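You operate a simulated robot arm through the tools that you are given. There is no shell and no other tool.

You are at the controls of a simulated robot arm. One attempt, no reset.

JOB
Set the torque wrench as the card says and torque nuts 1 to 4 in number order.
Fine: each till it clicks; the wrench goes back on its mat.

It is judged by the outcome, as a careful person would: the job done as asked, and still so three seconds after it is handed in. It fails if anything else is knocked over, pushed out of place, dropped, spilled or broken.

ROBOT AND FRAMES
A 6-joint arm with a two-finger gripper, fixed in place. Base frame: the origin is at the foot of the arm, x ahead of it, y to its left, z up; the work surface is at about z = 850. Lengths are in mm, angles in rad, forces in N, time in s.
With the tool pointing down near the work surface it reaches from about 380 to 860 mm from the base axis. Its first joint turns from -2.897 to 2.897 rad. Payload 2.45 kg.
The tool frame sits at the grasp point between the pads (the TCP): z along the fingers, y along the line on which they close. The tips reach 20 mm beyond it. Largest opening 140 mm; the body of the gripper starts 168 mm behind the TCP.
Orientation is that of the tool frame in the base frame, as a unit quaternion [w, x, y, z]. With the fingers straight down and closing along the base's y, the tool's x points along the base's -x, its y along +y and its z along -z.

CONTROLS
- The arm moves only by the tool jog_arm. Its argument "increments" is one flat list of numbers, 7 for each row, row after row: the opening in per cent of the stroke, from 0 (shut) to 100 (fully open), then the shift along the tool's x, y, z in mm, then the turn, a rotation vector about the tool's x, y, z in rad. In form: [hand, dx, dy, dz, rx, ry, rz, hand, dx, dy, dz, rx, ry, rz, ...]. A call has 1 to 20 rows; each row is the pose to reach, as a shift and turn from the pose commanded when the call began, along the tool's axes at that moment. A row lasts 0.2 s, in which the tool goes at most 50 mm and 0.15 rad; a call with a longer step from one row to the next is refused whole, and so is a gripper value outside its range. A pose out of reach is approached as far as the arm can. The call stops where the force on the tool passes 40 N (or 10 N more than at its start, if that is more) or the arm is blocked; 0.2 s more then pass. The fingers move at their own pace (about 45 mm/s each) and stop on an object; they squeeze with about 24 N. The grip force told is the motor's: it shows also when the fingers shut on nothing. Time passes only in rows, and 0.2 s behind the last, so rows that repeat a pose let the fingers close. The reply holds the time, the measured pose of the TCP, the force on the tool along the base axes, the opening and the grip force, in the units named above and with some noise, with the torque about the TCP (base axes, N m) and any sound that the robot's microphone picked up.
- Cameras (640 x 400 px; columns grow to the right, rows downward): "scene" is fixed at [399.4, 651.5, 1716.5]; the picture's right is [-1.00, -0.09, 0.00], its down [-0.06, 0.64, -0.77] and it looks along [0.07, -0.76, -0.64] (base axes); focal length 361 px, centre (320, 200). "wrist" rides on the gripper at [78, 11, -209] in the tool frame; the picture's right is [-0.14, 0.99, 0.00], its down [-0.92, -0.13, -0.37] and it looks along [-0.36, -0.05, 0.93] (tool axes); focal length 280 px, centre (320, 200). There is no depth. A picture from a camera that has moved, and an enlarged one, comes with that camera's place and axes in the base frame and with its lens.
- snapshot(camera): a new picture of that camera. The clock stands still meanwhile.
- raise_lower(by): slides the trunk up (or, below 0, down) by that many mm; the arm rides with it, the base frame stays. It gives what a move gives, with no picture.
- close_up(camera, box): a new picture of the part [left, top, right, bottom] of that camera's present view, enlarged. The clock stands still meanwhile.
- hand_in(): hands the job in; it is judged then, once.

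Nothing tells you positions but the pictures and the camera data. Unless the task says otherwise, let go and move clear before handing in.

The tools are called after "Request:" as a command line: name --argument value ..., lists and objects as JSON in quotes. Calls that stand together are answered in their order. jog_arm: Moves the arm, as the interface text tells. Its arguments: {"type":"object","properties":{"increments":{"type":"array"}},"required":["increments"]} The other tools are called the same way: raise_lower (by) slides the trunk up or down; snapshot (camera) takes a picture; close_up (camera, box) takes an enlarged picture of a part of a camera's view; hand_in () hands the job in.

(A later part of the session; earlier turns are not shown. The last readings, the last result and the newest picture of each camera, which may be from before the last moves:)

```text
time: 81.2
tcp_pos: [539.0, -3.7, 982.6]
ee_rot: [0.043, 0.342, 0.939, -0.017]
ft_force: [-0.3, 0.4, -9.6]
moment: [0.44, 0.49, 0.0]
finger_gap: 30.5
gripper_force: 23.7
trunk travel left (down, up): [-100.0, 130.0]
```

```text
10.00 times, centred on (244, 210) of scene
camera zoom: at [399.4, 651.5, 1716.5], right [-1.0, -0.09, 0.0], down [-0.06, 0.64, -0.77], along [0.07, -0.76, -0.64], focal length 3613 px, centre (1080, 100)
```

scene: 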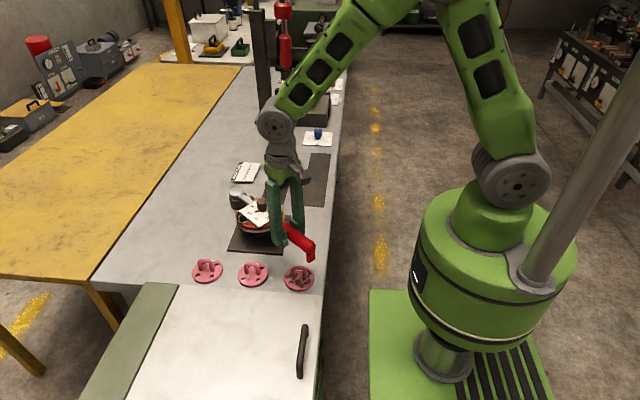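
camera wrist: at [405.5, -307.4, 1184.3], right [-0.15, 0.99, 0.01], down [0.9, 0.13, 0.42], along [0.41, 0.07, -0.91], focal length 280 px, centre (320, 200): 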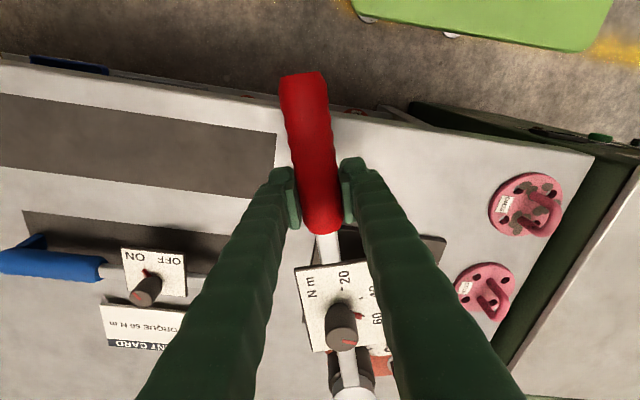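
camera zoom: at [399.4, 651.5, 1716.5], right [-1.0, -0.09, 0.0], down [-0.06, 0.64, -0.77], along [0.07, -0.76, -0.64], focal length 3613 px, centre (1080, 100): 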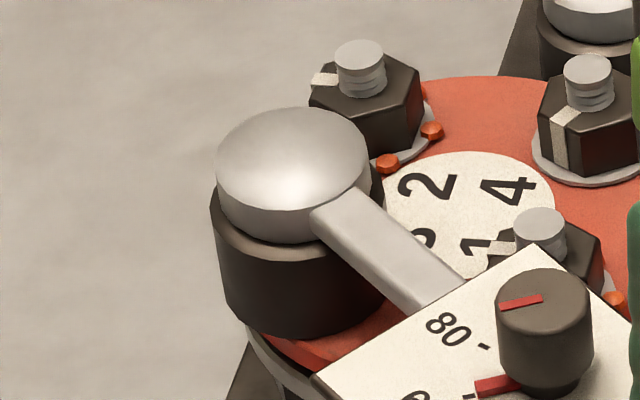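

Socket fully seated on nut 3. Turning clockwise now.

Request:
jog_arm --increments '[0, -0.2, 9.2, 0.5, 0.0037, 0, 0.0398, 0, -0.7, 18.5, 1, 0.0074, 0, 0.0797, 0, -1.6, 27.7, 1.2, 0.0111, 0, 0.1195, 0, -2.9, 36.8, 1.3, 0.0148, 0, 0.1593, 0, -4.5, 45.9, 1.4, 0.0185, 0, 0.1991, 0, -6.5, 54.9, 1.6, 0.0222, 0, 0.239, 0, -8.9, 63.8, 1.8, 0.0259, 0, 0.2788, 0, -11.6, 72.7, 2.1, 0.0296, 0, 0.3186, 0, -14.7, 81.4, 2.4, 0.0333, 0, 0.3585, 0, -18.1, 90, 2.7, 0.037, 0, 0.3983]'

Request:
close_up --camera "scene" --box '[224, 185, 288, 235]'

```text
time: 83.4
tcp_pos: [610.9, 54.2, 982.1]
ee_rot: [0.04, 0.521, 0.852, -0.024]
ft_force: [-0.2, 1.0, -4.8]
moment: [-0.13, -0.08, 0.4]
finger_gap: 30.5
gripper_force: 23.7
trunk travel left (down, up): [-100.0, 130.0]
```

```text
8.00 times, centred on (256, 210) of scene
camera zoom: at [399.4, 651.5, 1716.5], right [-1.0, -0.09, 0.0], down [-0.06, 0.64, -0.77], along [0.07, -0.76, -0.64], focal length 2890 px, centre (832, 120)
```

zoom: 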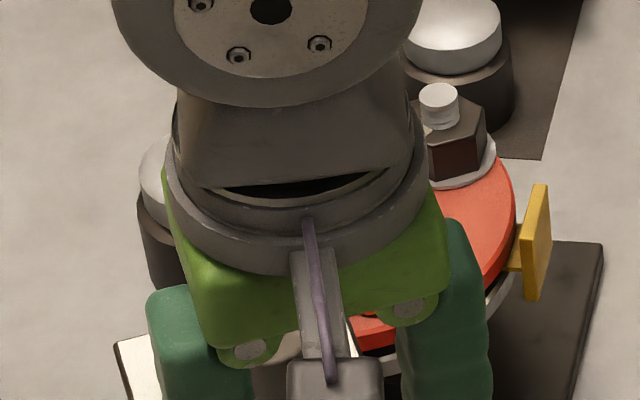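

Request:
jog_arm --increments '[0, -0.2, 9.2, 0, 0.0037, 0, 0.0398, 0, -0.7, 18.5, 0, 0.0074, 0, 0.0797, 0, -1.6, 27.7, 0.1, 0.0111, 0, 0.1195, 0, -2.9, 36.8, 0.2, 0.0148, 0, 0.1593, 0, -4.5, 45.9, 0.4, 0.0185, 0, 0.1991, 0, -6.5, 54.9, 0.6, 0.0222, 0, 0.239, 0, -8.9, 63.8, 0.8, 0.0259, 0, 0.2788, 0, -11.6, 72.7, 1.1, 0.0296, 0, 0.3186]'

Request:
close_up --camera "wrist" --box '[240, 260, 420, 400]'

Request:
snapshot --camera "scene"

```text
time: 85.2
tcp_pos: [678.9, 75.9, 981.3]
ee_rot: [0.036, 0.652, 0.757, -0.032]
ft_force: [-0.5, 0.5, -6.5]
moment: [0.05, 0.04, 0.81]
finger_gap: 30.7
gripper_force: 24.5
trunk travel left (down, up): [-100.0, 130.0]
```

```text
2.86 times, centred on (330, 330) of wrist
camera zoom: at [675.3, 175.8, 1181.2], right [1.0, 0.01, 0.01], down [0.01, -0.89, 0.45], along [0.02, -0.45, -0.89], focal length 801 px, centre (291, -171)
```

zoom: 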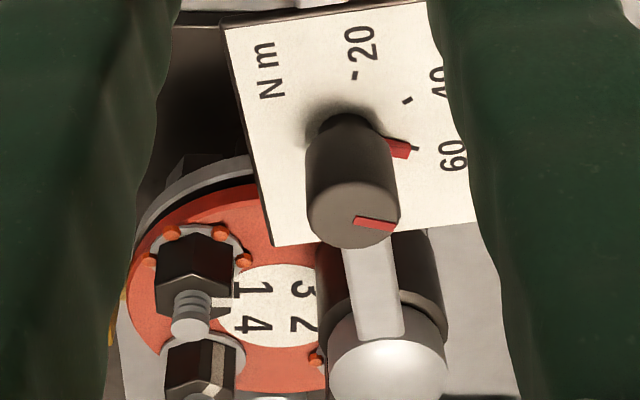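

```text
taken
```

scene: 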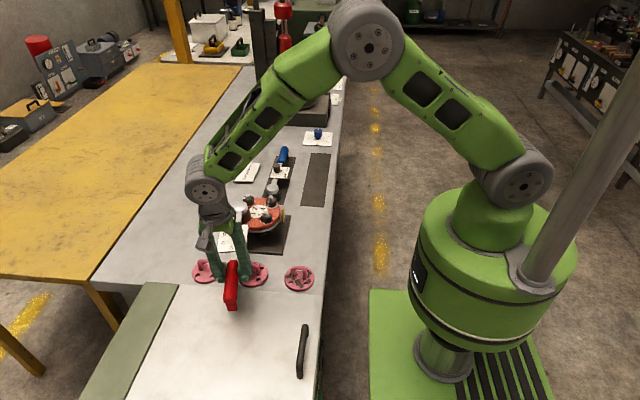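

Request:
jog_arm --increments '[0, 0, 10.2, 0, 0.0037, 0, 0.0398, 0, -0.3, 20.3, 0, 0.0074, 0, 0.0797, 0, -1, 30.4, 0.1, 0.0111, 0, 0.1195, 0, -2, 39.5, 0.2, 0.0148, 0, 0.1593]'

Request:
close_up --camera "wrist" --box '[240, 260, 420, 400]'

```text
time: 86.2
tcp_pos: [720.5, 81.2, 982.2]
ee_rot: [0.034, 0.709, 0.703, -0.034]
ft_force: [-2.3, -1.4, -7.4]
moment: [0.41, 0.08, 0.32]
finger_gap: 31.0
gripper_force: 23.8
trunk travel left (down, up): [-100.0, 130.0]
```

```text
2.86 times, centred on (330, 330) of wrist
camera zoom: at [729.8, 178.8, 1182.4], right [0.99, -0.14, 0.01], down [-0.14, -0.88, 0.45], along [-0.05, -0.45, -0.89], focal length 801 px, centre (291, -171)
```

zoom: 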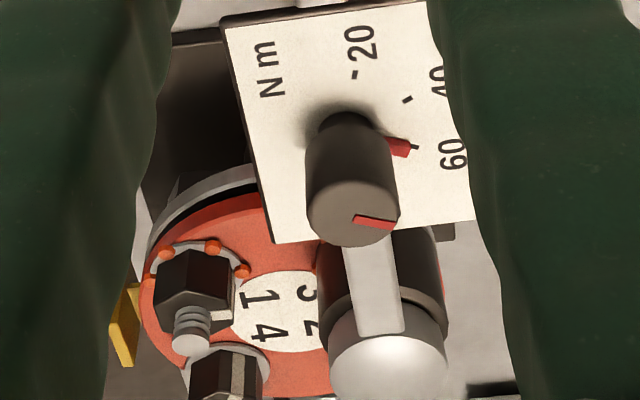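

Request:
jog_arm --increments '[0, 0, 9.2, 0, 0.0037, 0, 0.0398, 0, -0.3, 18.3, 0, 0.0074, 0, 0.0797, 0, -1, 27.4, 0.1, 0.0111, 0, 0.1195, 0, -2, 36.5, 0.2, 0.0148, 0, 0.1593]'

Request:
close_up --camera "wrist" --box '[240, 260, 420, 400]'

```text
time: 87.2
tcp_pos: [755.1, 77.0, 981.5]
ee_rot: [0.031, 0.763, 0.645, -0.036]
ft_force: [-1.8, -0.4, -6.7]
moment: [0.0, 0.04, 0.65]
finger_gap: 30.6
gripper_force: 24.2
trunk travel left (down, up): [-100.0, 130.0]
```

```text
2.86 times, centred on (330, 330) of wrist
camera zoom: at [781.8, 172.8, 1181.8], right [0.95, -0.3, 0.01], down [-0.27, -0.85, 0.45], along [-0.12, -0.44, -0.89], focal length 801 px, centre (291, -171)
```

zoom: 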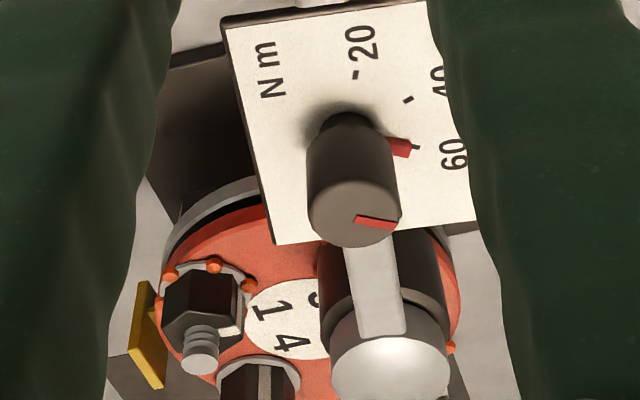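

Request:
jog_arm --increments '[0, 0, 9.7, 0, 0.0037, 0, 0.0398, 0, -0.3, 18.8, 0, 0.0074, 0, 0.0797, 0, -1, 27.9, 0.1, 0.0111, 0, 0.1195]'

Request:
close_up --camera "wrist" --box '[240, 260, 420, 400]'

```text
time: 88.0
tcp_pos: [785.4, 74.4, 980.4]
ee_rot: [0.028, 0.801, 0.597, -0.037]
ft_force: [0.4, 1.0, -9.1]
moment: [0.65, -0.13, 0.06]
finger_gap: 30.5
gripper_force: 24.0
trunk travel left (down, up): [-100.0, 130.0]
```

```text
2.86 times, centred on (330, 330) of wrist
camera zoom: at [821.2, 163.5, 1182.0], right [0.91, -0.41, 0.02], down [-0.37, -0.81, 0.45], along [-0.17, -0.42, -0.89], focal length 801 px, centre (291, -171)
```

zoom: 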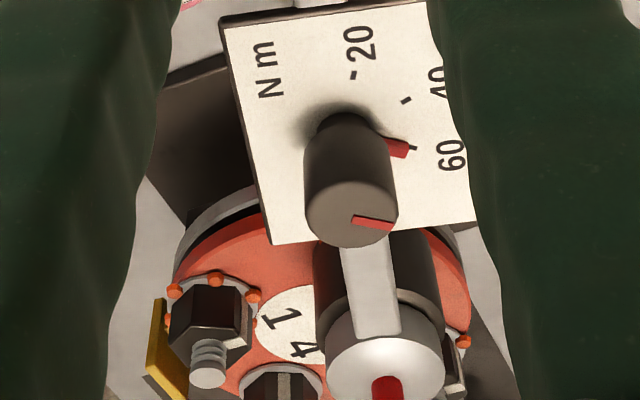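

Red pin is up: nut 3 has clicked. I ease back slightly, bring the tool upright against the supported head, and lift off.

Request:
jog_arm --increments '[0, 0, -4, 0, -0.0014, 0, -0.015, 0, 0, -7, 0, -0.0028, 0.03, -0.03, 0, 0, -7, 0, -0.0028, 0.06, -0.03, 0, 0, -7, 0, -0.0028, 0.09, -0.03, 0, 0, -7, 0, -0.0028, 0.115, -0.03]'

Request:
close_up --camera "wrist" --box '[240, 260, 420, 400]'

```text
time: 89.2
tcp_pos: [777.4, 75.7, 981.5]
ee_rot: [-0.005, 0.791, 0.611, 0.009]
ft_force: [1.5, -1.2, -4.0]
moment: [-0.66, 0.2, 0.32]
finger_gap: 30.8
gripper_force: 24.2
trunk travel left (down, up): [-100.0, 130.0]
```

```text
2.86 times, centred on (330, 330) of wrist
camera zoom: at [804.4, 143.8, 1192.4], right [0.92, -0.38, 0.0], down [-0.36, -0.86, 0.35], along [-0.13, -0.32, -0.94], focal length 801 px, centre (291, -171)
```

zoom: 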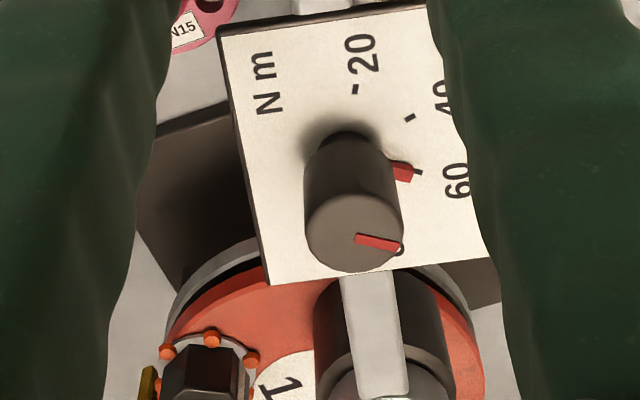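

Request:
jog_arm --increments '[0, 0.2, 0, -8, 0, 0, 0, 0, 0.4, 0, -20, 0, 0, 0, 0, 0.7, 0, -35, 0, 0, 0, 0, 1, 0, -50, 0, 0, 0, 0, 1.3, 0, -65, 0, 0, 0]'

Request:
snapshot --camera "wrist"

Request:
close_up --camera "wrist" --box '[240, 260, 420, 400]'

Request:
snapshot --camera "scene"

```text
time: 90.4
tcp_pos: [773.6, 74.3, 1046.6]
ee_rot: [-0.004, 0.792, 0.611, 0.009]
ft_force: [-0.6, -0.2, -9.6]
moment: [0.63, -0.19, -0.03]
finger_gap: 30.2
gripper_force: 24.0
trunk travel left (down, up): [-100.0, 130.0]
```

```text
taken
camera wrist: at [803.4, 143.7, 1257.0], right [0.92, -0.39, 0.0], down [-0.36, -0.86, 0.35], along [-0.13, -0.32, -0.94], focal length 280 px, centre (320, 200)
```

wrist: 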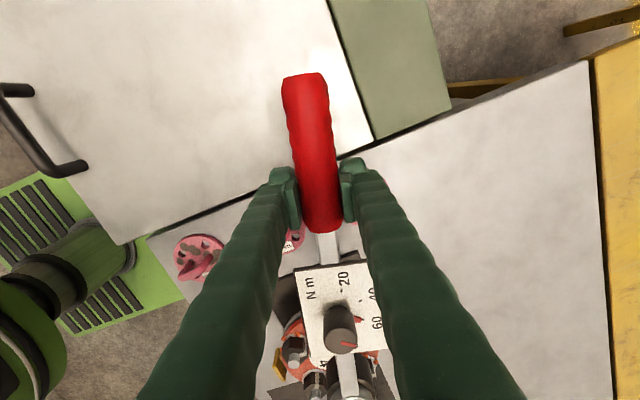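

```text
2.86 times, centred on (330, 330) of wrist
camera zoom: at [803.4, 143.7, 1257.0], right [0.92, -0.39, 0.0], down [-0.36, -0.86, 0.35], along [-0.13, -0.32, -0.94], focal length 801 px, centre (291, -171)
```

zoom: 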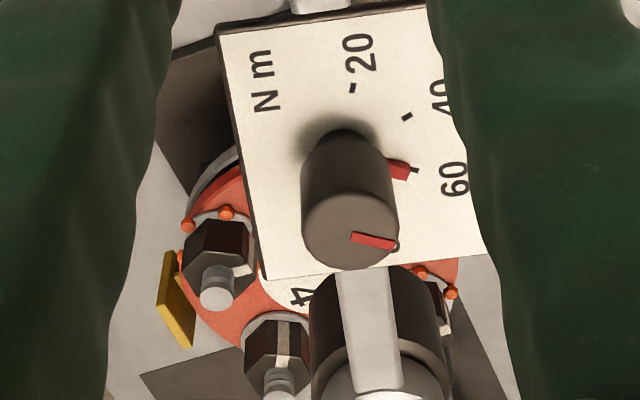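

```text
taken
```

scene: 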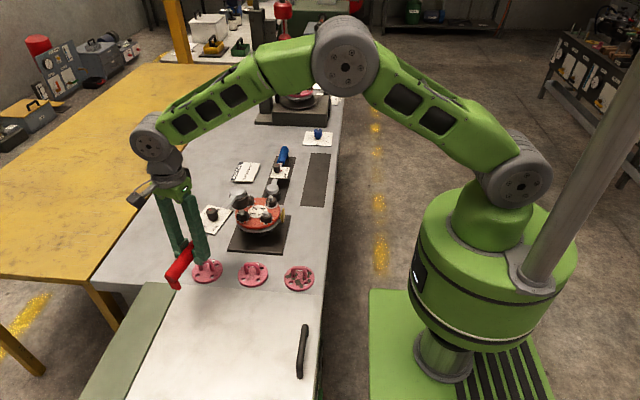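

The wrench is clear of nut 3. Now I carry it round to nut 4 at (643,-228), handle pointing toward -y (φ≈264°), in two stages.

Request:
jog_arm --increments '[0, -8.3, -0.2, -1, 0.001, 0, -0.0494, 0, -27.7, -0.7, -3, 0.0033, 0, -0.1647, 0, -49.9, -1.3, -5, 0.0059, 0, -0.2964, 0, -72.1, -1.8, -7, 0.0086, 0, -0.4281, 0, -94.3, -2.4, -9, 0.0112, 0, -0.5598, 0, -116.5, -2.9, -11, 0.0138, 0, -0.6915, 0, -138.7, -3.5, -13, 0.0165, 0, -0.8233, 0, -160.9, -4.1, -15, 0.0191, 0, -0.955, 0, -183.1, -4.6, -17, 0.0217, 0, -1.0867, 0, -205.3, -5.2, -19, 0.0243, 0, -1.2184, 0, -227.5, -5.7, -21, 0.027, 0, -1.3501, 0, -252.4, -6.4, -23, 0.0299, 0, -1.4983, 0, -277.4, -7, -25, 0.0329, 0, -1.6465]'

Request:
jog_arm --increments '[0, 0.8, -8.3, 0, 0.001, 0, -0.0494, 0, 2.8, -27.6, 0, 0.0033, 0, -0.1647, 0, 5, -49.7, 0, 0.0059, 0, -0.2964, 0, 7.3, -71.8, 0, 0.0086, 0, -0.4281, 0, 9.5, -93.8, 0, 0.0112, 0, -0.5598, 0, 11.8, -115.9, 0, 0.0138, 0, -0.6915, 0, 14, -138, 0, 0.0165, 0, -0.8233, 0, 16.2, -160.1, 0, 0.0191, 0, -0.955, 0, 18.5, -182.2, 0, 0.0217, 0, -1.0867, 0, 20.7, -204.2, 0, 0.0243, 0, -1.2184, 0, 23, -226.3, 0, 0.027, 0, -1.3501, 0, 25.5, -251.2, 0, 0.0299, 0, -1.4983, 0, 28, -276, 0, 0.0329, 0, -1.6465]'

Request:
close_up --camera "scene" --box '[235, 165, 315, 225]'

Request:
close_up --camera "wrist" --box '[240, 260, 420, 400]'

```text
time: 93.2
tcp_pos: [702.3, -191.9, 1066.5]
ee_rot: [-0.009, 0.09, 0.996, 0.001]
ft_force: [0.0, -1.0, -9.6]
moment: [0.12, 0.67, -0.04]
finger_gap: 30.5
gripper_force: 23.5
trunk travel left (down, up): [-100.0, 130.0]
```

```text
time: 96.0
tcp_pos: [621.3, -458.3, 1065.2]
ee_rot: [-0.006, -0.67, 0.742, -0.008]
ft_force: [0.0, -0.5, -9.4]
moment: [-0.63, 0.06, 0.03]
finger_gap: 30.6
gripper_force: 23.9
trunk travel left (down, up): [-100.0, 130.0]
```

```text
6.67 times, centred on (275, 195) of scene
camera zoom: at [399.4, 651.5, 1716.5], right [-1.0, -0.09, 0.0], down [-0.06, 0.64, -0.77], along [0.07, -0.76, -0.64], focal length 2409 px, centre (620, 233)
```

zoom: 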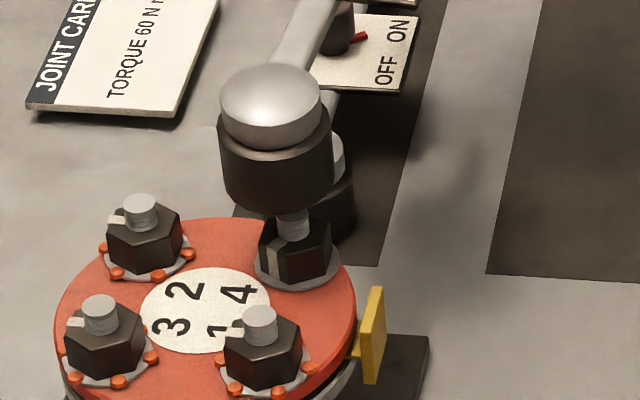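

```text
2.86 times, centred on (330, 330) of wrist
camera zoom: at [602.1, -530.7, 1275.4], right [-0.97, 0.24, -0.01], down [0.22, 0.91, 0.35], along [0.09, 0.34, -0.94], focal length 801 px, centre (291, -171)
```

zoom: 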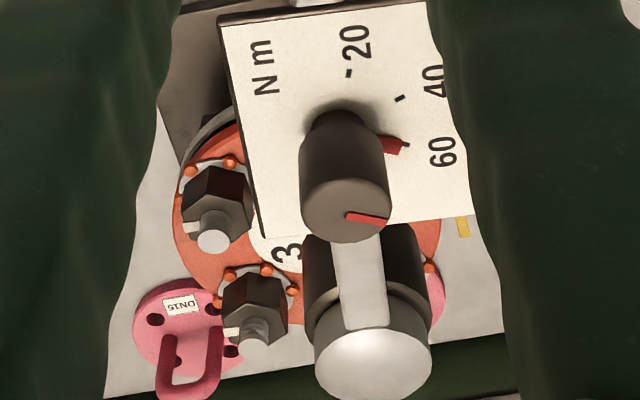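

Request:
jog_arm --increments '[0, 0.5, 2, 3, 0, -0.05, 0, 0, 1, 3.5, 12, 0, -0.1, 0, 0, 1, 3.5, 20, 0, -0.135, 0]'

Request:
close_up --camera "scene" --box '[250, 175, 290, 215]'

Request:
close_up --camera "wrist" --box '[240, 260, 420, 400]'

```text
time: 96.8
tcp_pos: [618.9, -460.5, 1046.6]
ee_rot: [0.044, -0.667, 0.742, 0.038]
ft_force: [0.0, -0.2, -9.7]
moment: [-0.71, 0.11, 0.0]
finger_gap: 30.3
gripper_force: 24.1
trunk travel left (down, up): [-100.0, 130.0]
```

```text
10.00 times, centred on (270, 195) of scene
camera zoom: at [399.4, 651.5, 1716.5], right [-1.0, -0.09, 0.0], down [-0.06, 0.64, -0.77], along [0.07, -0.76, -0.64], focal length 3613 px, centre (820, 250)
```

zoom: 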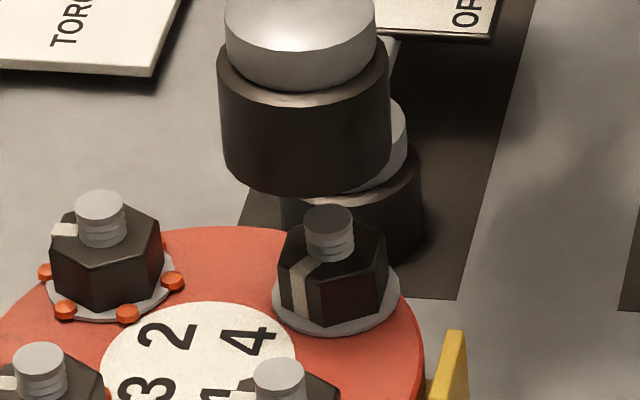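

```text
2.86 times, centred on (330, 330) of wrist
camera zoom: at [596.9, -558.9, 1244.9], right [-0.97, 0.24, 0.01], down [0.22, 0.85, 0.47], along [0.1, 0.46, -0.88], focal length 801 px, centre (291, -171)
```

zoom: 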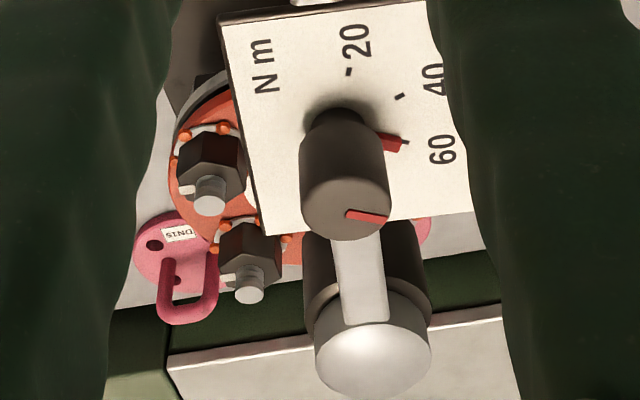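

Request:
jog_arm --increments '[0, 1.4, 1.5, 12, 0, -0.005, 0, 0, 2.8, 3.2, 24, 0, -0.01, 0, 0, 3.9, 3.2, 34, 0, -0.015, 0, 0, 4.5, 3.2, 39, 0, -0.02, 0]'

Request:
close_up --camera "scene" --box '[250, 175, 290, 215]'

Request:
close_up --camera "wrist" --box '[240, 260, 420, 400]'

```text
time: 97.8
tcp_pos: [615.2, -457.0, 1005.7]
ee_rot: [0.05, -0.668, 0.741, 0.045]
ft_force: [-0.7, -0.9, -10.0]
moment: [-0.71, 0.06, -0.02]
finger_gap: 30.6
gripper_force: 24.2
trunk travel left (down, up): [-100.0, 130.0]
```

```text
10.00 times, centred on (270, 195) of scene
camera zoom: at [399.4, 651.5, 1716.5], right [-1.0, -0.09, 0.0], down [-0.06, 0.64, -0.77], along [0.07, -0.76, -0.64], focal length 3613 px, centre (820, 250)
```

zoom: 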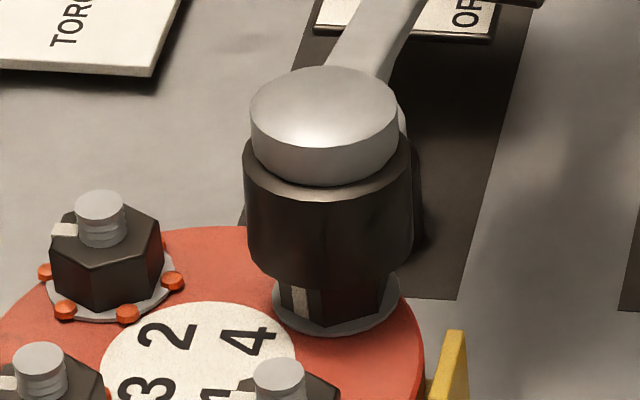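

```text
2.86 times, centred on (330, 330) of wrist
camera zoom: at [592.3, -562.8, 1203.0], right [-0.97, 0.24, 0.02], down [0.22, 0.84, 0.49], along [0.1, 0.48, -0.87], focal length 801 px, centre (291, -171)
```

zoom: 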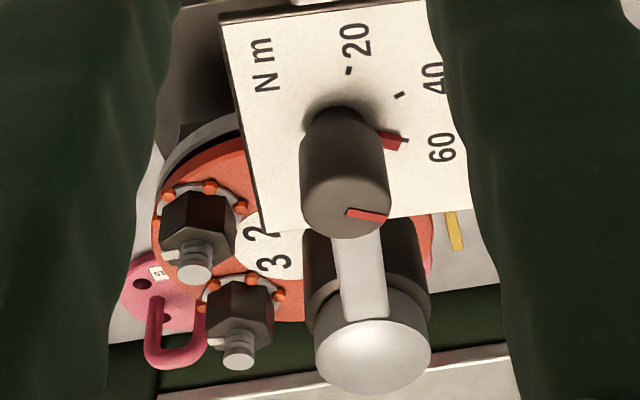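

Request:
jog_arm --increments '[0, 0.5, 0, 4, 0, -0.004, 0, 0, 1.1, 0, 8, 0, -0.008, 0, 0, 1.4, 0, 10, 0, -0.012, 0]'

Request:
close_up --camera "scene" --box '[250, 175, 290, 215]'

```text
time: 98.6
tcp_pos: [616.6, -461.4, 996.9]
ee_rot: [0.055, -0.667, 0.741, 0.049]
ft_force: [-0.6, -0.7, -10.2]
moment: [-0.67, 0.01, -0.02]
finger_gap: 30.5
gripper_force: 24.1
trunk travel left (down, up): [-100.0, 130.0]
```

```text
10.00 times, centred on (270, 195) of scene
camera zoom: at [399.4, 651.5, 1716.5], right [-1.0, -0.09, 0.0], down [-0.06, 0.64, -0.77], along [0.07, -0.76, -0.64], focal length 3613 px, centre (820, 250)
```

zoom: 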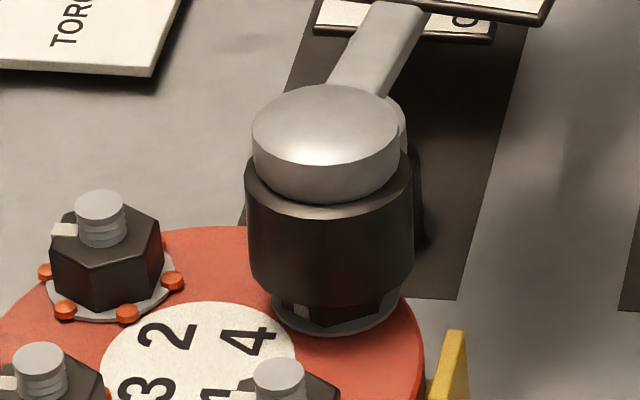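

Request:
jog_arm --increments '[0, 0.4, 0, 3, 0, -0.004, 0, 0, 0.9, 0, 6, 0, -0.008, 0]'

Request:
close_up --camera "scene" --box '[250, 175, 290, 215]'

```text
time: 99.2
tcp_pos: [616.1, -460.0, 990.3]
ee_rot: [0.059, -0.667, 0.741, 0.051]
ft_force: [-0.3, 0.0, -10.1]
moment: [-0.68, 0.06, 0.0]
finger_gap: 30.6
gripper_force: 23.7
trunk travel left (down, up): [-100.0, 130.0]
```

```text
10.00 times, centred on (270, 195) of scene
camera zoom: at [399.4, 651.5, 1716.5], right [-1.0, -0.09, 0.0], down [-0.06, 0.64, -0.77], along [0.07, -0.76, -0.64], focal length 3613 px, centre (820, 250)
```

zoom: 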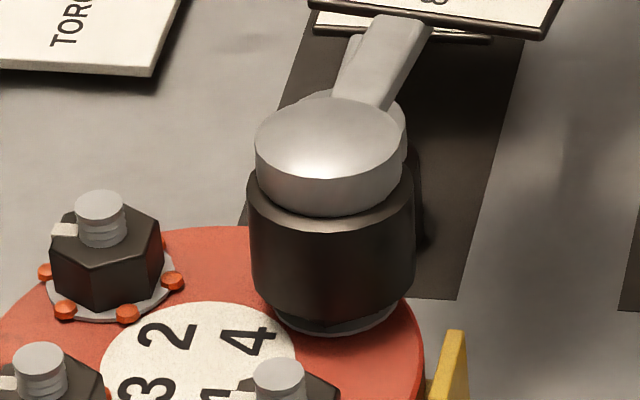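

The socket is sliding over nut 4 without resistance. I continue down to seat it.

Request:
jog_arm --increments '[0, 0.4, 0, 3, 0, -0.004, 0, 0, 0.9, 0, 6, 0, -0.006, 0, 0, 1.3, 0, 9, 0, -0.006, 0]'

Request:
close_up --camera "scene" --box '[250, 175, 290, 215]'

```text
time: 100.0
tcp_pos: [615.8, -460.2, 982.6]
ee_rot: [0.06, -0.667, 0.741, 0.052]
ft_force: [0.2, 0.0, -9.7]
moment: [-0.69, 0.08, -0.01]
finger_gap: 30.6
gripper_force: 24.4
trunk travel left (down, up): [-100.0, 130.0]
```

```text
10.00 times, centred on (270, 195) of scene
camera zoom: at [399.4, 651.5, 1716.5], right [-1.0, -0.09, 0.0], down [-0.06, 0.64, -0.77], along [0.07, -0.76, -0.64], focal length 3613 px, centre (820, 250)
```

zoom: 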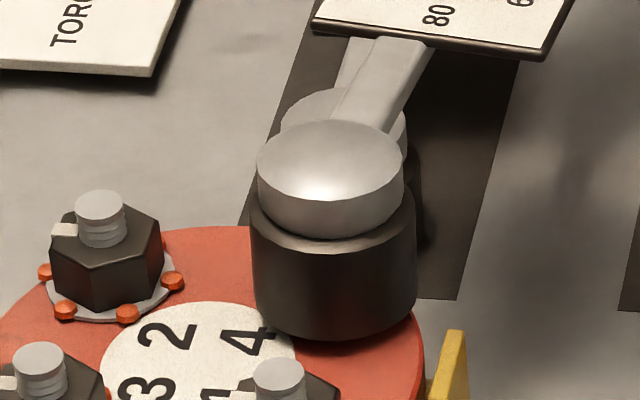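

Seated on nut 4. Turning clockwise.

Request:
jog_arm --increments '[0, -0.3, 9.2, 0.5, 0.0063, 0, 0.0395, 0, -1, 18.5, 1, 0.0127, 0, 0.079, 0, -2, 27.6, 1.3, 0.019, 0, 0.1185, 0, -3.4, 36.8, 1.5, 0.0253, 0, 0.158, 0, -5.1, 45.8, 1.8, 0.0317, 0, 0.1975, 0, -7.2, 54.8, 2.2, 0.038, 0, 0.237, 0, -9.7, 63.7, 2.6, 0.0443, 0, 0.2765, 0, -12.5, 72.5, 3, 0.0507, 0, 0.316, 0, -15.7, 81.2, 3.5, 0.057, 0, 0.3555, 0, -19.2, 89.7, 4.1, 0.0633, 0, 0.395]'

Request:
close_up --camera "scene" --box '[240, 175, 304, 225]'

Request:
close_up --camera "wrist" --box '[240, 260, 420, 400]'

```text
time: 102.2
tcp_pos: [527.1, -428.8, 979.0]
ee_rot: [0.071, -0.505, 0.859, 0.04]
ft_force: [-0.6, -4.3, -4.0]
moment: [0.15, -0.21, 0.14]
finger_gap: 30.3
gripper_force: 23.7
trunk travel left (down, up): [-100.0, 130.0]
```

```text
8.00 times, centred on (272, 200) of scene
camera zoom: at [399.4, 651.5, 1716.5], right [-1.0, -0.09, 0.0], down [-0.06, 0.64, -0.77], along [0.07, -0.76, -0.64], focal length 2890 px, centre (704, 200)
```

zoom: 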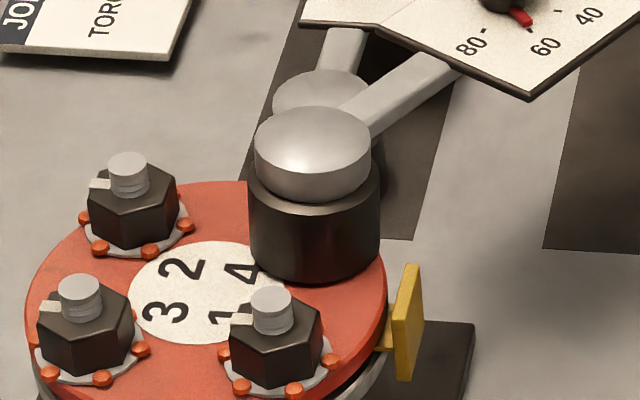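

```text
2.86 times, centred on (330, 330) of wrist
camera zoom: at [463.0, -521.4, 1173.9], right [-0.8, 0.6, 0.02], down [0.52, 0.68, 0.51], along [0.29, 0.42, -0.86], focal length 801 px, centre (291, -171)
```

zoom: 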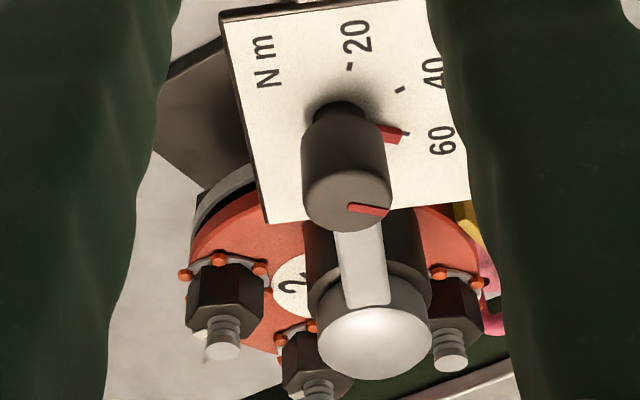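

Request:
jog_arm --increments '[0, 0.5, 9.2, 0, 0.0063, 0, 0.0395, 0, 0.2, 18.5, 0.1, 0.0127, 0, 0.079, 0, -0.8, 27.6, 0.2, 0.019, 0, 0.1185, 0, -2.2, 36.8, 0.4, 0.0253, 0, 0.158, 0, -3.9, 45.8, 0.7, 0.0317, 0, 0.1975, 0, -6, 54.8, 1.1, 0.038, 0, 0.237, 0, -8.5, 63.7, 1.5, 0.0443, 0, 0.2765, 0, -11.3, 72.5, 1.9, 0.0507, 0, 0.316, 0, -14.5, 81.2, 2.4, 0.057, 0, 0.3555, 0, -18, 89.7, 3, 0.0633, 0, 0.395]'

Request:
close_up --camera "scene" --box '[240, 175, 304, 225]'

```text
time: 104.4
tcp_pos: [458.0, -371.9, 979.6]
ee_rot: [0.076, -0.325, 0.942, 0.026]
ft_force: [-1.7, -3.0, -4.5]
moment: [0.22, -0.3, 0.67]
finger_gap: 30.5
gripper_force: 23.8
trunk travel left (down, up): [-100.0, 130.0]
```

```text
8.00 times, centred on (272, 200) of scene
camera zoom: at [399.4, 651.5, 1716.5], right [-1.0, -0.09, 0.0], down [-0.06, 0.64, -0.77], along [0.07, -0.76, -0.64], focal length 2890 px, centre (704, 200)
```

zoom: 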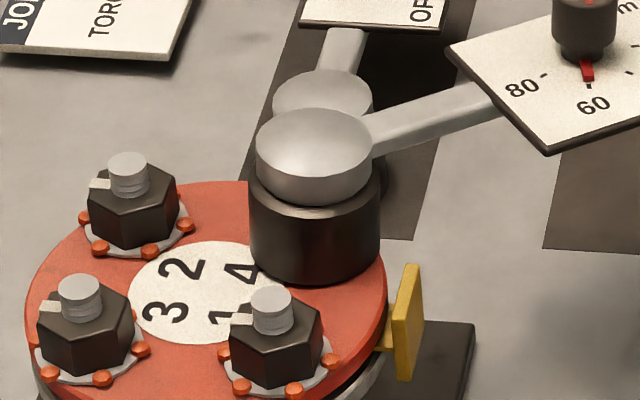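

Request:
jog_arm --increments '[0, 0.5, 10.2, 0, 0.0063, 0, 0.0395, 0, 0.2, 20.5, 0.1, 0.0127, 0, 0.079, 0, -0.8, 30.1, 0.2, 0.019, 0, 0.1185, 0, -2.2, 39.3, 0.4, 0.0253, 0, 0.158, 0, -3.9, 48.3, 0.7, 0.0317, 0, 0.1975]'

Request:
close_up --camera "scene" --box '[240, 175, 304, 225]'

```text
time: 105.6
tcp_pos: [431.3, -330.8, 981.2]
ee_rot: [0.079, -0.229, 0.97, 0.019]
ft_force: [2.4, -4.0, -3.3]
moment: [0.26, -0.6, 0.22]
finger_gap: 30.3
gripper_force: 24.4
trunk travel left (down, up): [-100.0, 130.0]
```

```text
8.00 times, centred on (272, 200) of scene
camera zoom: at [399.4, 651.5, 1716.5], right [-1.0, -0.09, 0.0], down [-0.06, 0.64, -0.77], along [0.07, -0.76, -0.64], focal length 2890 px, centre (704, 200)
```

zoom: 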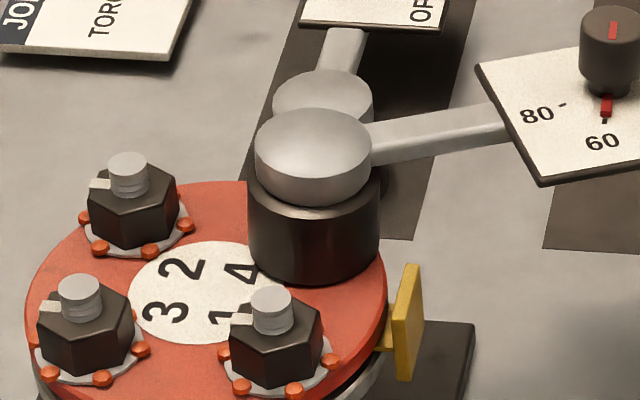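

Request:
jog_arm --increments '[0, -0.3, 9.2, 0, 0.0063, 0, 0.0395, 0, -0.9, 18.5, 0.1, 0.0127, 0, 0.079, 0, -1.9, 27.6, 0.2, 0.019, 0, 0.1185]'

Request:
close_up --camera "scene" --box '[240, 175, 304, 225]'

```text
time: 106.4
tcp_pos: [419.7, -305.1, 981.1]
ee_rot: [0.079, -0.17, 0.982, 0.015]
ft_force: [1.6, -3.7, -5.4]
moment: [0.05, -0.23, 0.3]
finger_gap: 30.3
gripper_force: 23.9
trunk travel left (down, up): [-100.0, 130.0]
```

```text
8.00 times, centred on (272, 200) of scene
camera zoom: at [399.4, 651.5, 1716.5], right [-1.0, -0.09, 0.0], down [-0.06, 0.64, -0.77], along [0.07, -0.76, -0.64], focal length 2890 px, centre (704, 200)
```

zoom: 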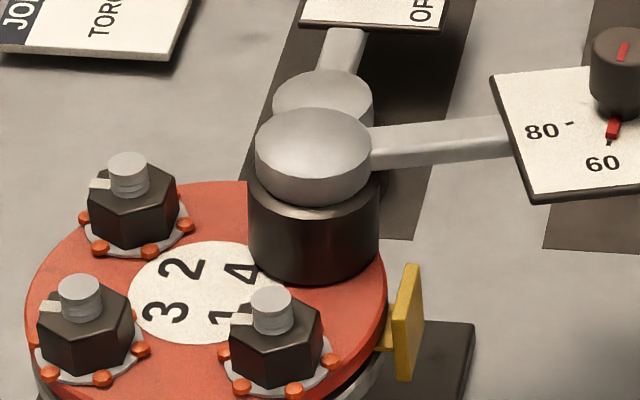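

Request:
jog_arm --increments '[0, -0.3, 9.2, 0, 0.0063, 0, 0.0395, 0, -0.9, 18.5, 0.1, 0.0127, 0, 0.079, 0, -1.9, 27.6, 0.2, 0.019, 0, 0.1185]'

Request:
close_up --camera "scene" --box '[240, 175, 304, 225]'

```text
time: 107.2
tcp_pos: [412.3, -277.7, 979.8]
ee_rot: [0.081, -0.113, 0.99, 0.01]
ft_force: [0.1, 1.3, -5.8]
moment: [0.05, -0.02, 0.25]
finger_gap: 30.5
gripper_force: 23.6
trunk travel left (down, up): [-100.0, 130.0]
```

```text
8.00 times, centred on (272, 200) of scene
camera zoom: at [399.4, 651.5, 1716.5], right [-1.0, -0.09, 0.0], down [-0.06, 0.64, -0.77], along [0.07, -0.76, -0.64], focal length 2890 px, centre (704, 200)
```

zoom: 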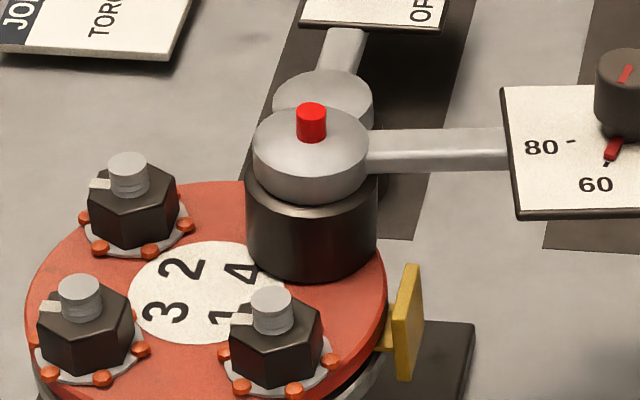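

Red pin is up: nut 4 has clicked. I ease back, bring the tool upright, and lift the wrench off.

Request:
jog_arm --increments '[0, 0, -4, 0, -0.0024, 0, -0.015, 0, 0, -7, 0, -0.0047, 0.03, -0.03, 0, 0, -7, 0, -0.0047, 0.06, -0.03, 0, 0, -7, 0, -0.0047, 0.09, -0.03, 0, 0, -7, 0, -0.0047, 0.12, -0.03, 0, 0, -7, 0, -0.0047, 0.15, -0.03, 0, 0, -7, 0, -0.0047, 0.175, -0.03]'

Request:
jog_arm --increments '[0, 0.1, 0, -8, 0, 0, 0, 0, 0.2, 0, -20, 0, 0, 0, 0, 0.4, 0, -35, 0, 0, 0, 0, 0.5, 0, -50, 0, 0, 0, 0, 0.7, 0, -65, 0, 0, 0]'

Request:
close_up --camera "scene" --box '[235, 165, 315, 225]'

Request:
close_up --camera "wrist" --box '[240, 260, 420, 400]'

```text
time: 108.8
tcp_pos: [414.5, -285.4, 980.7]
ee_rot: [-0.007, -0.129, 0.992, 0.001]
ft_force: [0.2, -0.6, -5.2]
moment: [0.14, -0.39, -0.05]
finger_gap: 30.4
gripper_force: 23.9
trunk travel left (down, up): [-100.0, 130.0]
```

```text
time: 110.0
tcp_pos: [414.5, -286.1, 1045.2]
ee_rot: [-0.007, -0.127, 0.992, 0.0]
ft_force: [0.1, 0.4, -9.1]
moment: [-0.21, 0.64, 0.03]
finger_gap: 30.6
gripper_force: 23.8
trunk travel left (down, up): [-100.0, 130.0]
```

```text
6.67 times, centred on (275, 195) of scene
camera zoom: at [399.4, 651.5, 1716.5], right [-1.0, -0.09, 0.0], down [-0.06, 0.64, -0.77], along [0.07, -0.76, -0.64], focal length 2409 px, centre (620, 233)
```

zoom: 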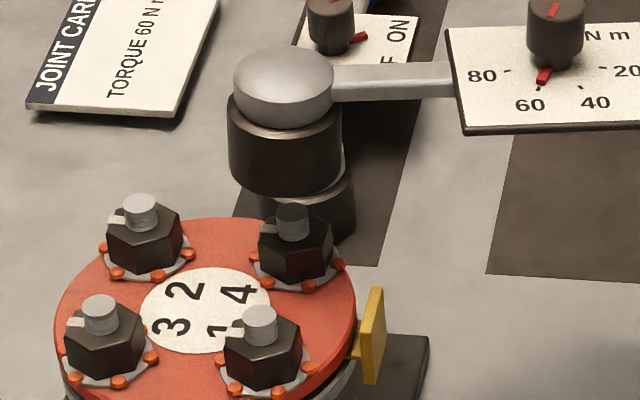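

```text
2.86 times, centred on (330, 330) of wrist
camera zoom: at [337.9, -295.0, 1255.2], right [-0.12, 0.99, 0.0], down [0.93, 0.11, 0.36], along [0.35, 0.04, -0.93], focal length 801 px, centre (291, -171)
```

zoom: 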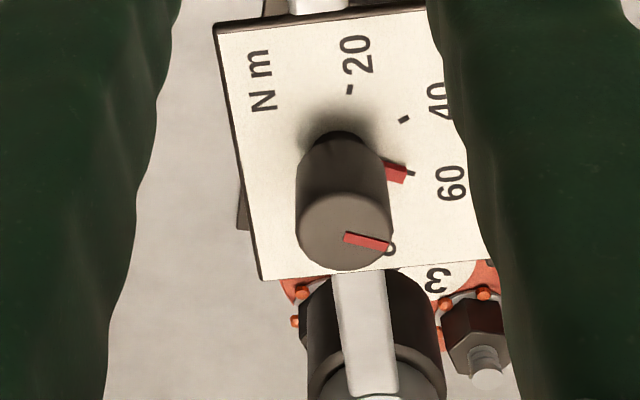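

All four nuts show the orange squeeze-out. Now I carry the wrench back to its mat: head at (523,-380), handle toward -y, grip point at about (525.5,-611).

Request:
jog_arm --increments '[0, -0.7, -10.3, 0, 0.0005, 0, -0.0394, 0, -2.5, -34.3, 0, 0.0018, 0, -0.1314, 0, -4.5, -61.7, 0, 0.0032, 0, -0.2365, 0, -6.4, -89.2, 0, 0.0047, 0, -0.3416, 0, -8.4, -116.6, 0, 0.0061, 0, -0.4468, 0, -10.4, -144.1, 0, 0.0076, 0, -0.5519, 0, -12.4, -171.5, 0, 0.009, 0, -0.657, 0, -14.4, -198.9, 0, 0.0104, 0, -0.7621, 0, -16.4, -226.4, 0, 0.0119, 0, -0.8672, 0, -18.4, -253.8, 0, 0.0133, 0, -0.9724, 0, -20.3, -281.3, 0, 0.0148, 0, -1.0775, 0, -22.3, -308.7, 0, 0.0162, 0, -1.1826, 0, -23.8, -329.3, 0, 0.0173, 0, -1.2614, 0, -24.8, -343, 0, 0.018, 0, -1.314]'

Request:
snapshot --camera "wrist"

Request:
close_up --camera "scene" --box '[260, 120, 360, 220]'

Request:
close_up --camera "wrist" --box '[240, 260, 420, 400]'

```text
time: 113.0
tcp_pos: [524.9, -611.3, 1043.6]
ee_rot: [-0.004, -0.707, 0.707, -0.004]
ft_force: [0.0, 0.6, -10.0]
moment: [-0.7, 0.0, 0.0]
finger_gap: 30.6
gripper_force: 24.3
trunk travel left (down, up): [-100.0, 130.0]
```

```text
taken
camera wrist: at [514.4, -687.5, 1253.6], right [-0.99, 0.14, 0.0], down [0.13, 0.92, 0.36], along [0.05, 0.36, -0.93], focal length 280 px, centre (320, 200)
```

wrist: 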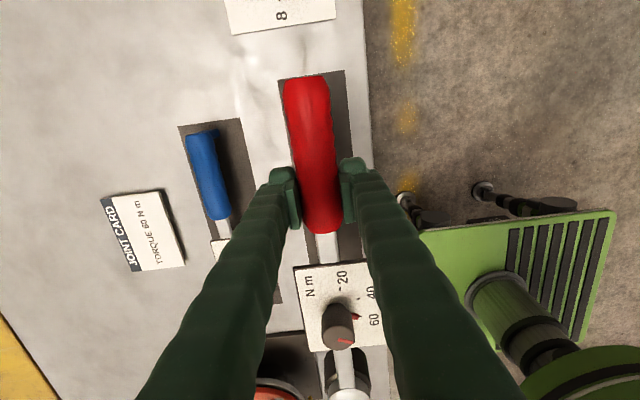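

```text
4.00 times, centred on (310, 170) of scene
camera zoom: at [399.4, 651.5, 1716.5], right [-1.0, -0.09, 0.0], down [-0.06, 0.64, -0.77], along [0.07, -0.76, -0.64], focal length 1445 px, centre (360, 320)
```

zoom: 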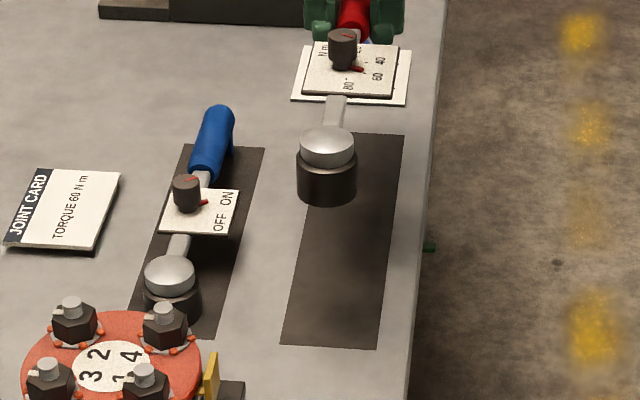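

```text
2.86 times, centred on (330, 330) of wrist
camera zoom: at [514.4, -687.5, 1253.6], right [-0.99, 0.14, 0.0], down [0.13, 0.92, 0.36], along [0.05, 0.36, -0.93], focal length 801 px, centre (291, -171)
```

zoom: 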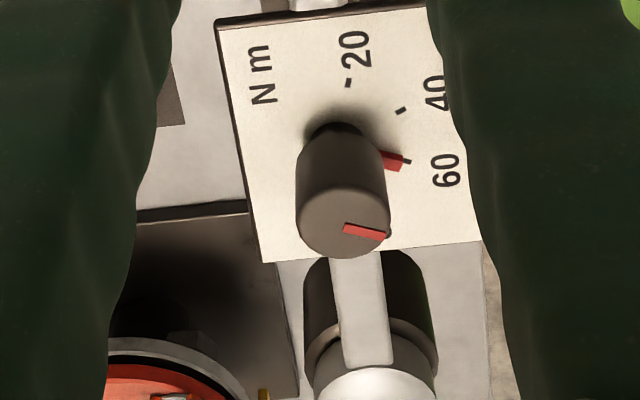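

Over the mat. I lower the wrench, keeping it level, then do the last centimetre slowly.

Request:
jog_arm --increments '[0, -0.2, 0, 20, 0, -0.02, 0, 0, -0.6, 0, 52, 0, -0.04, 0, 0, -0.9, 0, 85, 0, -0.055, 0, 0, -1.3, 0, 115, 0, -0.07, 0, 0, -1.5, 0, 138, 0, -0.08, 0]'

Request:
snapshot --camera "wrist"

Request:
close_up --camera "scene" --box '[270, 130, 350, 210]'

```text
time: 114.2
tcp_pos: [526.5, -612.8, 906.3]
ee_rot: [0.024, -0.706, 0.708, 0.025]
ft_force: [0.9, 0.5, -9.4]
moment: [-0.72, -0.04, 0.03]
finger_gap: 30.4
gripper_force: 23.9
trunk travel left (down, up): [-100.0, 130.0]
```

```text
taken
camera wrist: at [514.7, -704.8, 1108.8], right [-0.99, 0.14, 0.01], down [0.13, 0.89, 0.43], along [0.05, 0.43, -0.9], focal length 280 px, centre (320, 200)
```

wrist: 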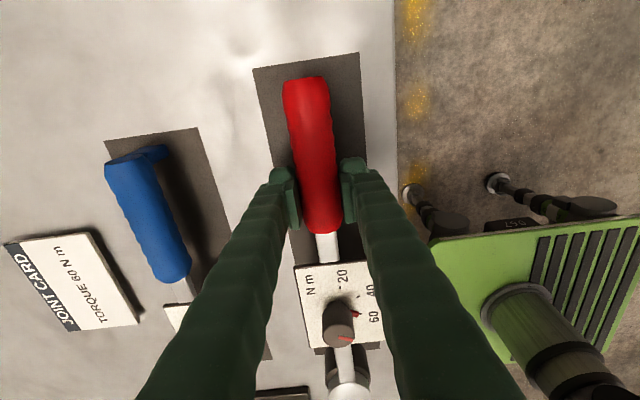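

```text
5.00 times, centred on (310, 170) of scene
camera zoom: at [399.4, 651.5, 1716.5], right [-1.0, -0.09, 0.0], down [-0.06, 0.64, -0.77], along [0.07, -0.76, -0.64], focal length 1806 px, centre (370, 350)
```

zoom: 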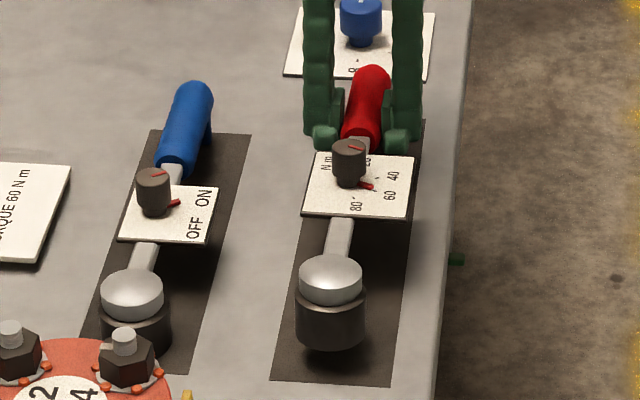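

Request:
jog_arm --increments '[0, 0.3, 0, 5, 0, -0.005, 0, 0, 0.7, 0, 10, 0, -0.01, 0, 0, 0.9, 0, 13, 0, -0.01, 0, 0, 1, 0, 15, 0, -0.01, 0]'

Request:
close_up --camera "scene" --box '[270, 130, 350, 210]'

```text
time: 115.2
tcp_pos: [526.4, -613.0, 898.1]
ee_rot: [0.028, -0.707, 0.707, 0.023]
ft_force: [-0.6, 1.6, 35.2]
moment: [0.11, 0.02, -0.04]
finger_gap: 30.7
gripper_force: 23.6
trunk travel left (down, up): [-100.0, 130.0]
```

```text
5.00 times, centred on (310, 170) of scene
camera zoom: at [399.4, 651.5, 1716.5], right [-1.0, -0.09, 0.0], down [-0.06, 0.64, -0.77], along [0.07, -0.76, -0.64], focal length 1806 px, centre (370, 350)
```

zoom: 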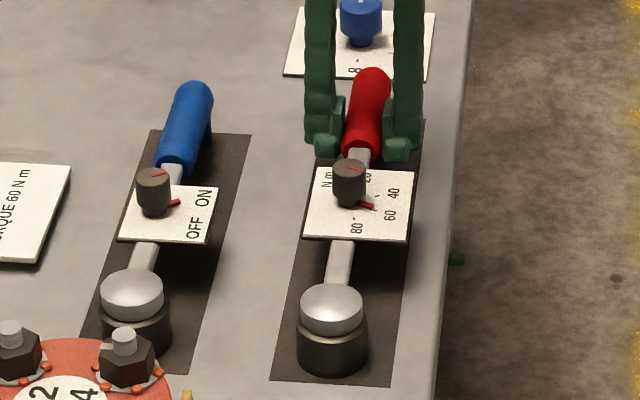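

The wrench is down on the mat with some downward press (35 N). I ease the press off before letting go.

Request:
jog_arm --increments '[0, -0.1, 0, -1.5, 0, 0, 0, 0, -0.2, 0, -3, 0, 0, 0]'

Request:
close_up --camera "wrist" --box '[240, 60, 400, 260]'

```text
time: 115.8
tcp_pos: [525.5, -612.2, 896.8]
ee_rot: [-0.028, 0.707, -0.706, -0.025]
ft_force: [7.7, -8.0, 28.1]
moment: [-0.3, -0.17, 0.0]
finger_gap: 30.7
gripper_force: 24.3
trunk travel left (down, up): [-100.0, 130.0]
```

```text
2.00 times, centred on (320, 160) of wrist
camera zoom: at [513.3, -705.3, 1099.7], right [-0.99, 0.14, 0.01], down [0.13, 0.89, 0.44], along [0.05, 0.43, -0.9], focal length 561 px, centre (320, 280)
```

zoom: 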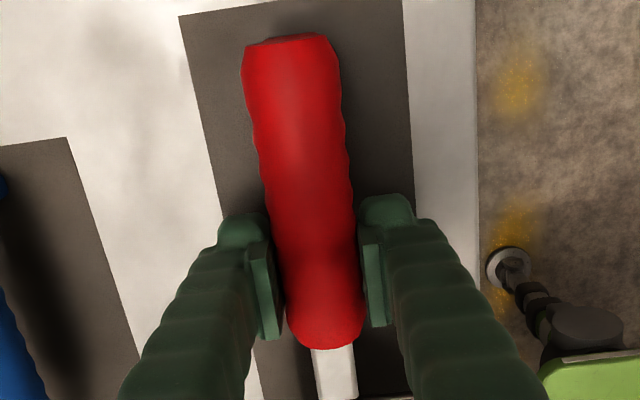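

Request:
jog_arm --increments '[0, -0.1, 0, -2, 0, 0, 0, 0, -0.3, 0, -4, 0, 0, 0, 0, -0.3, 0, -5, 0, 0, 0]'

```text
time: 116.6
tcp_pos: [524.4, -609.5, 897.1]
ee_rot: [-0.028, 0.707, -0.706, -0.031]
ft_force: [2.0, -2.7, -2.2]
moment: [-0.17, -0.06, -0.02]
finger_gap: 30.5
gripper_force: 24.1
trunk travel left (down, up): [-100.0, 130.0]
```

The load is now nearly neutral. I open the fingers and check that the wrench rests flat before leaving.

Request:
jog_arm --increments '[26, 0, 0, 0, 0, 0, 0, 32, 0, 0, 0, 0, 0, 0, 45, 0, 0, 0, 0, 0, 0, 60, 0, 0, 0, 0, 0, 0, 60, 0, 0, 0, 0, 0, 0]'

Request:
snapshot --camera "wrist"

Request:
close_up --camera "scene" --box '[270, 130, 350, 210]'

```text
time: 117.8
tcp_pos: [525.6, -610.8, 901.1]
ee_rot: [0.028, -0.706, 0.707, 0.027]
ft_force: [0.0, 0.4, -0.4]
moment: [0.0, -0.02, -0.01]
finger_gap: 84.1
gripper_force: 0.2
trunk travel left (down, up): [-100.0, 130.0]
```

```text
taken
camera wrist: at [513.4, -705.4, 1102.1], right [-0.99, 0.14, 0.01], down [0.13, 0.89, 0.44], along [0.05, 0.44, -0.9], focal length 280 px, centre (320, 200)
```

wrist: 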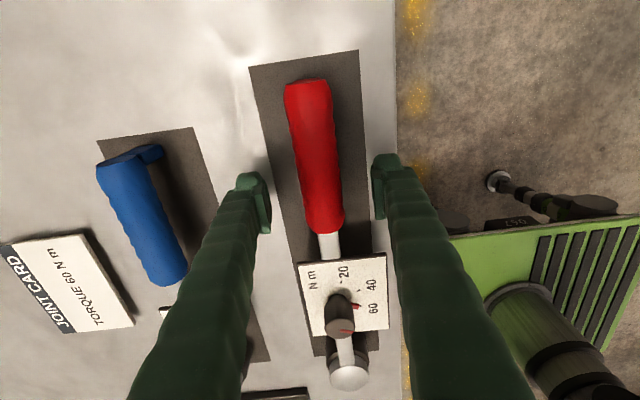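

```text
5.00 times, centred on (310, 170) of scene
camera zoom: at [399.4, 651.5, 1716.5], right [-1.0, -0.09, 0.0], down [-0.06, 0.64, -0.77], along [0.07, -0.76, -0.64], focal length 1806 px, centre (370, 350)
```

zoom: 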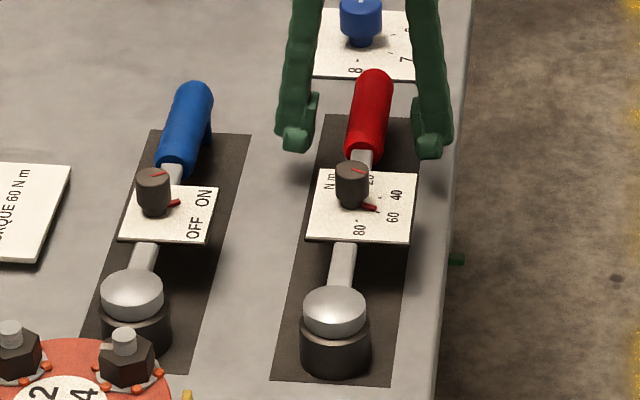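

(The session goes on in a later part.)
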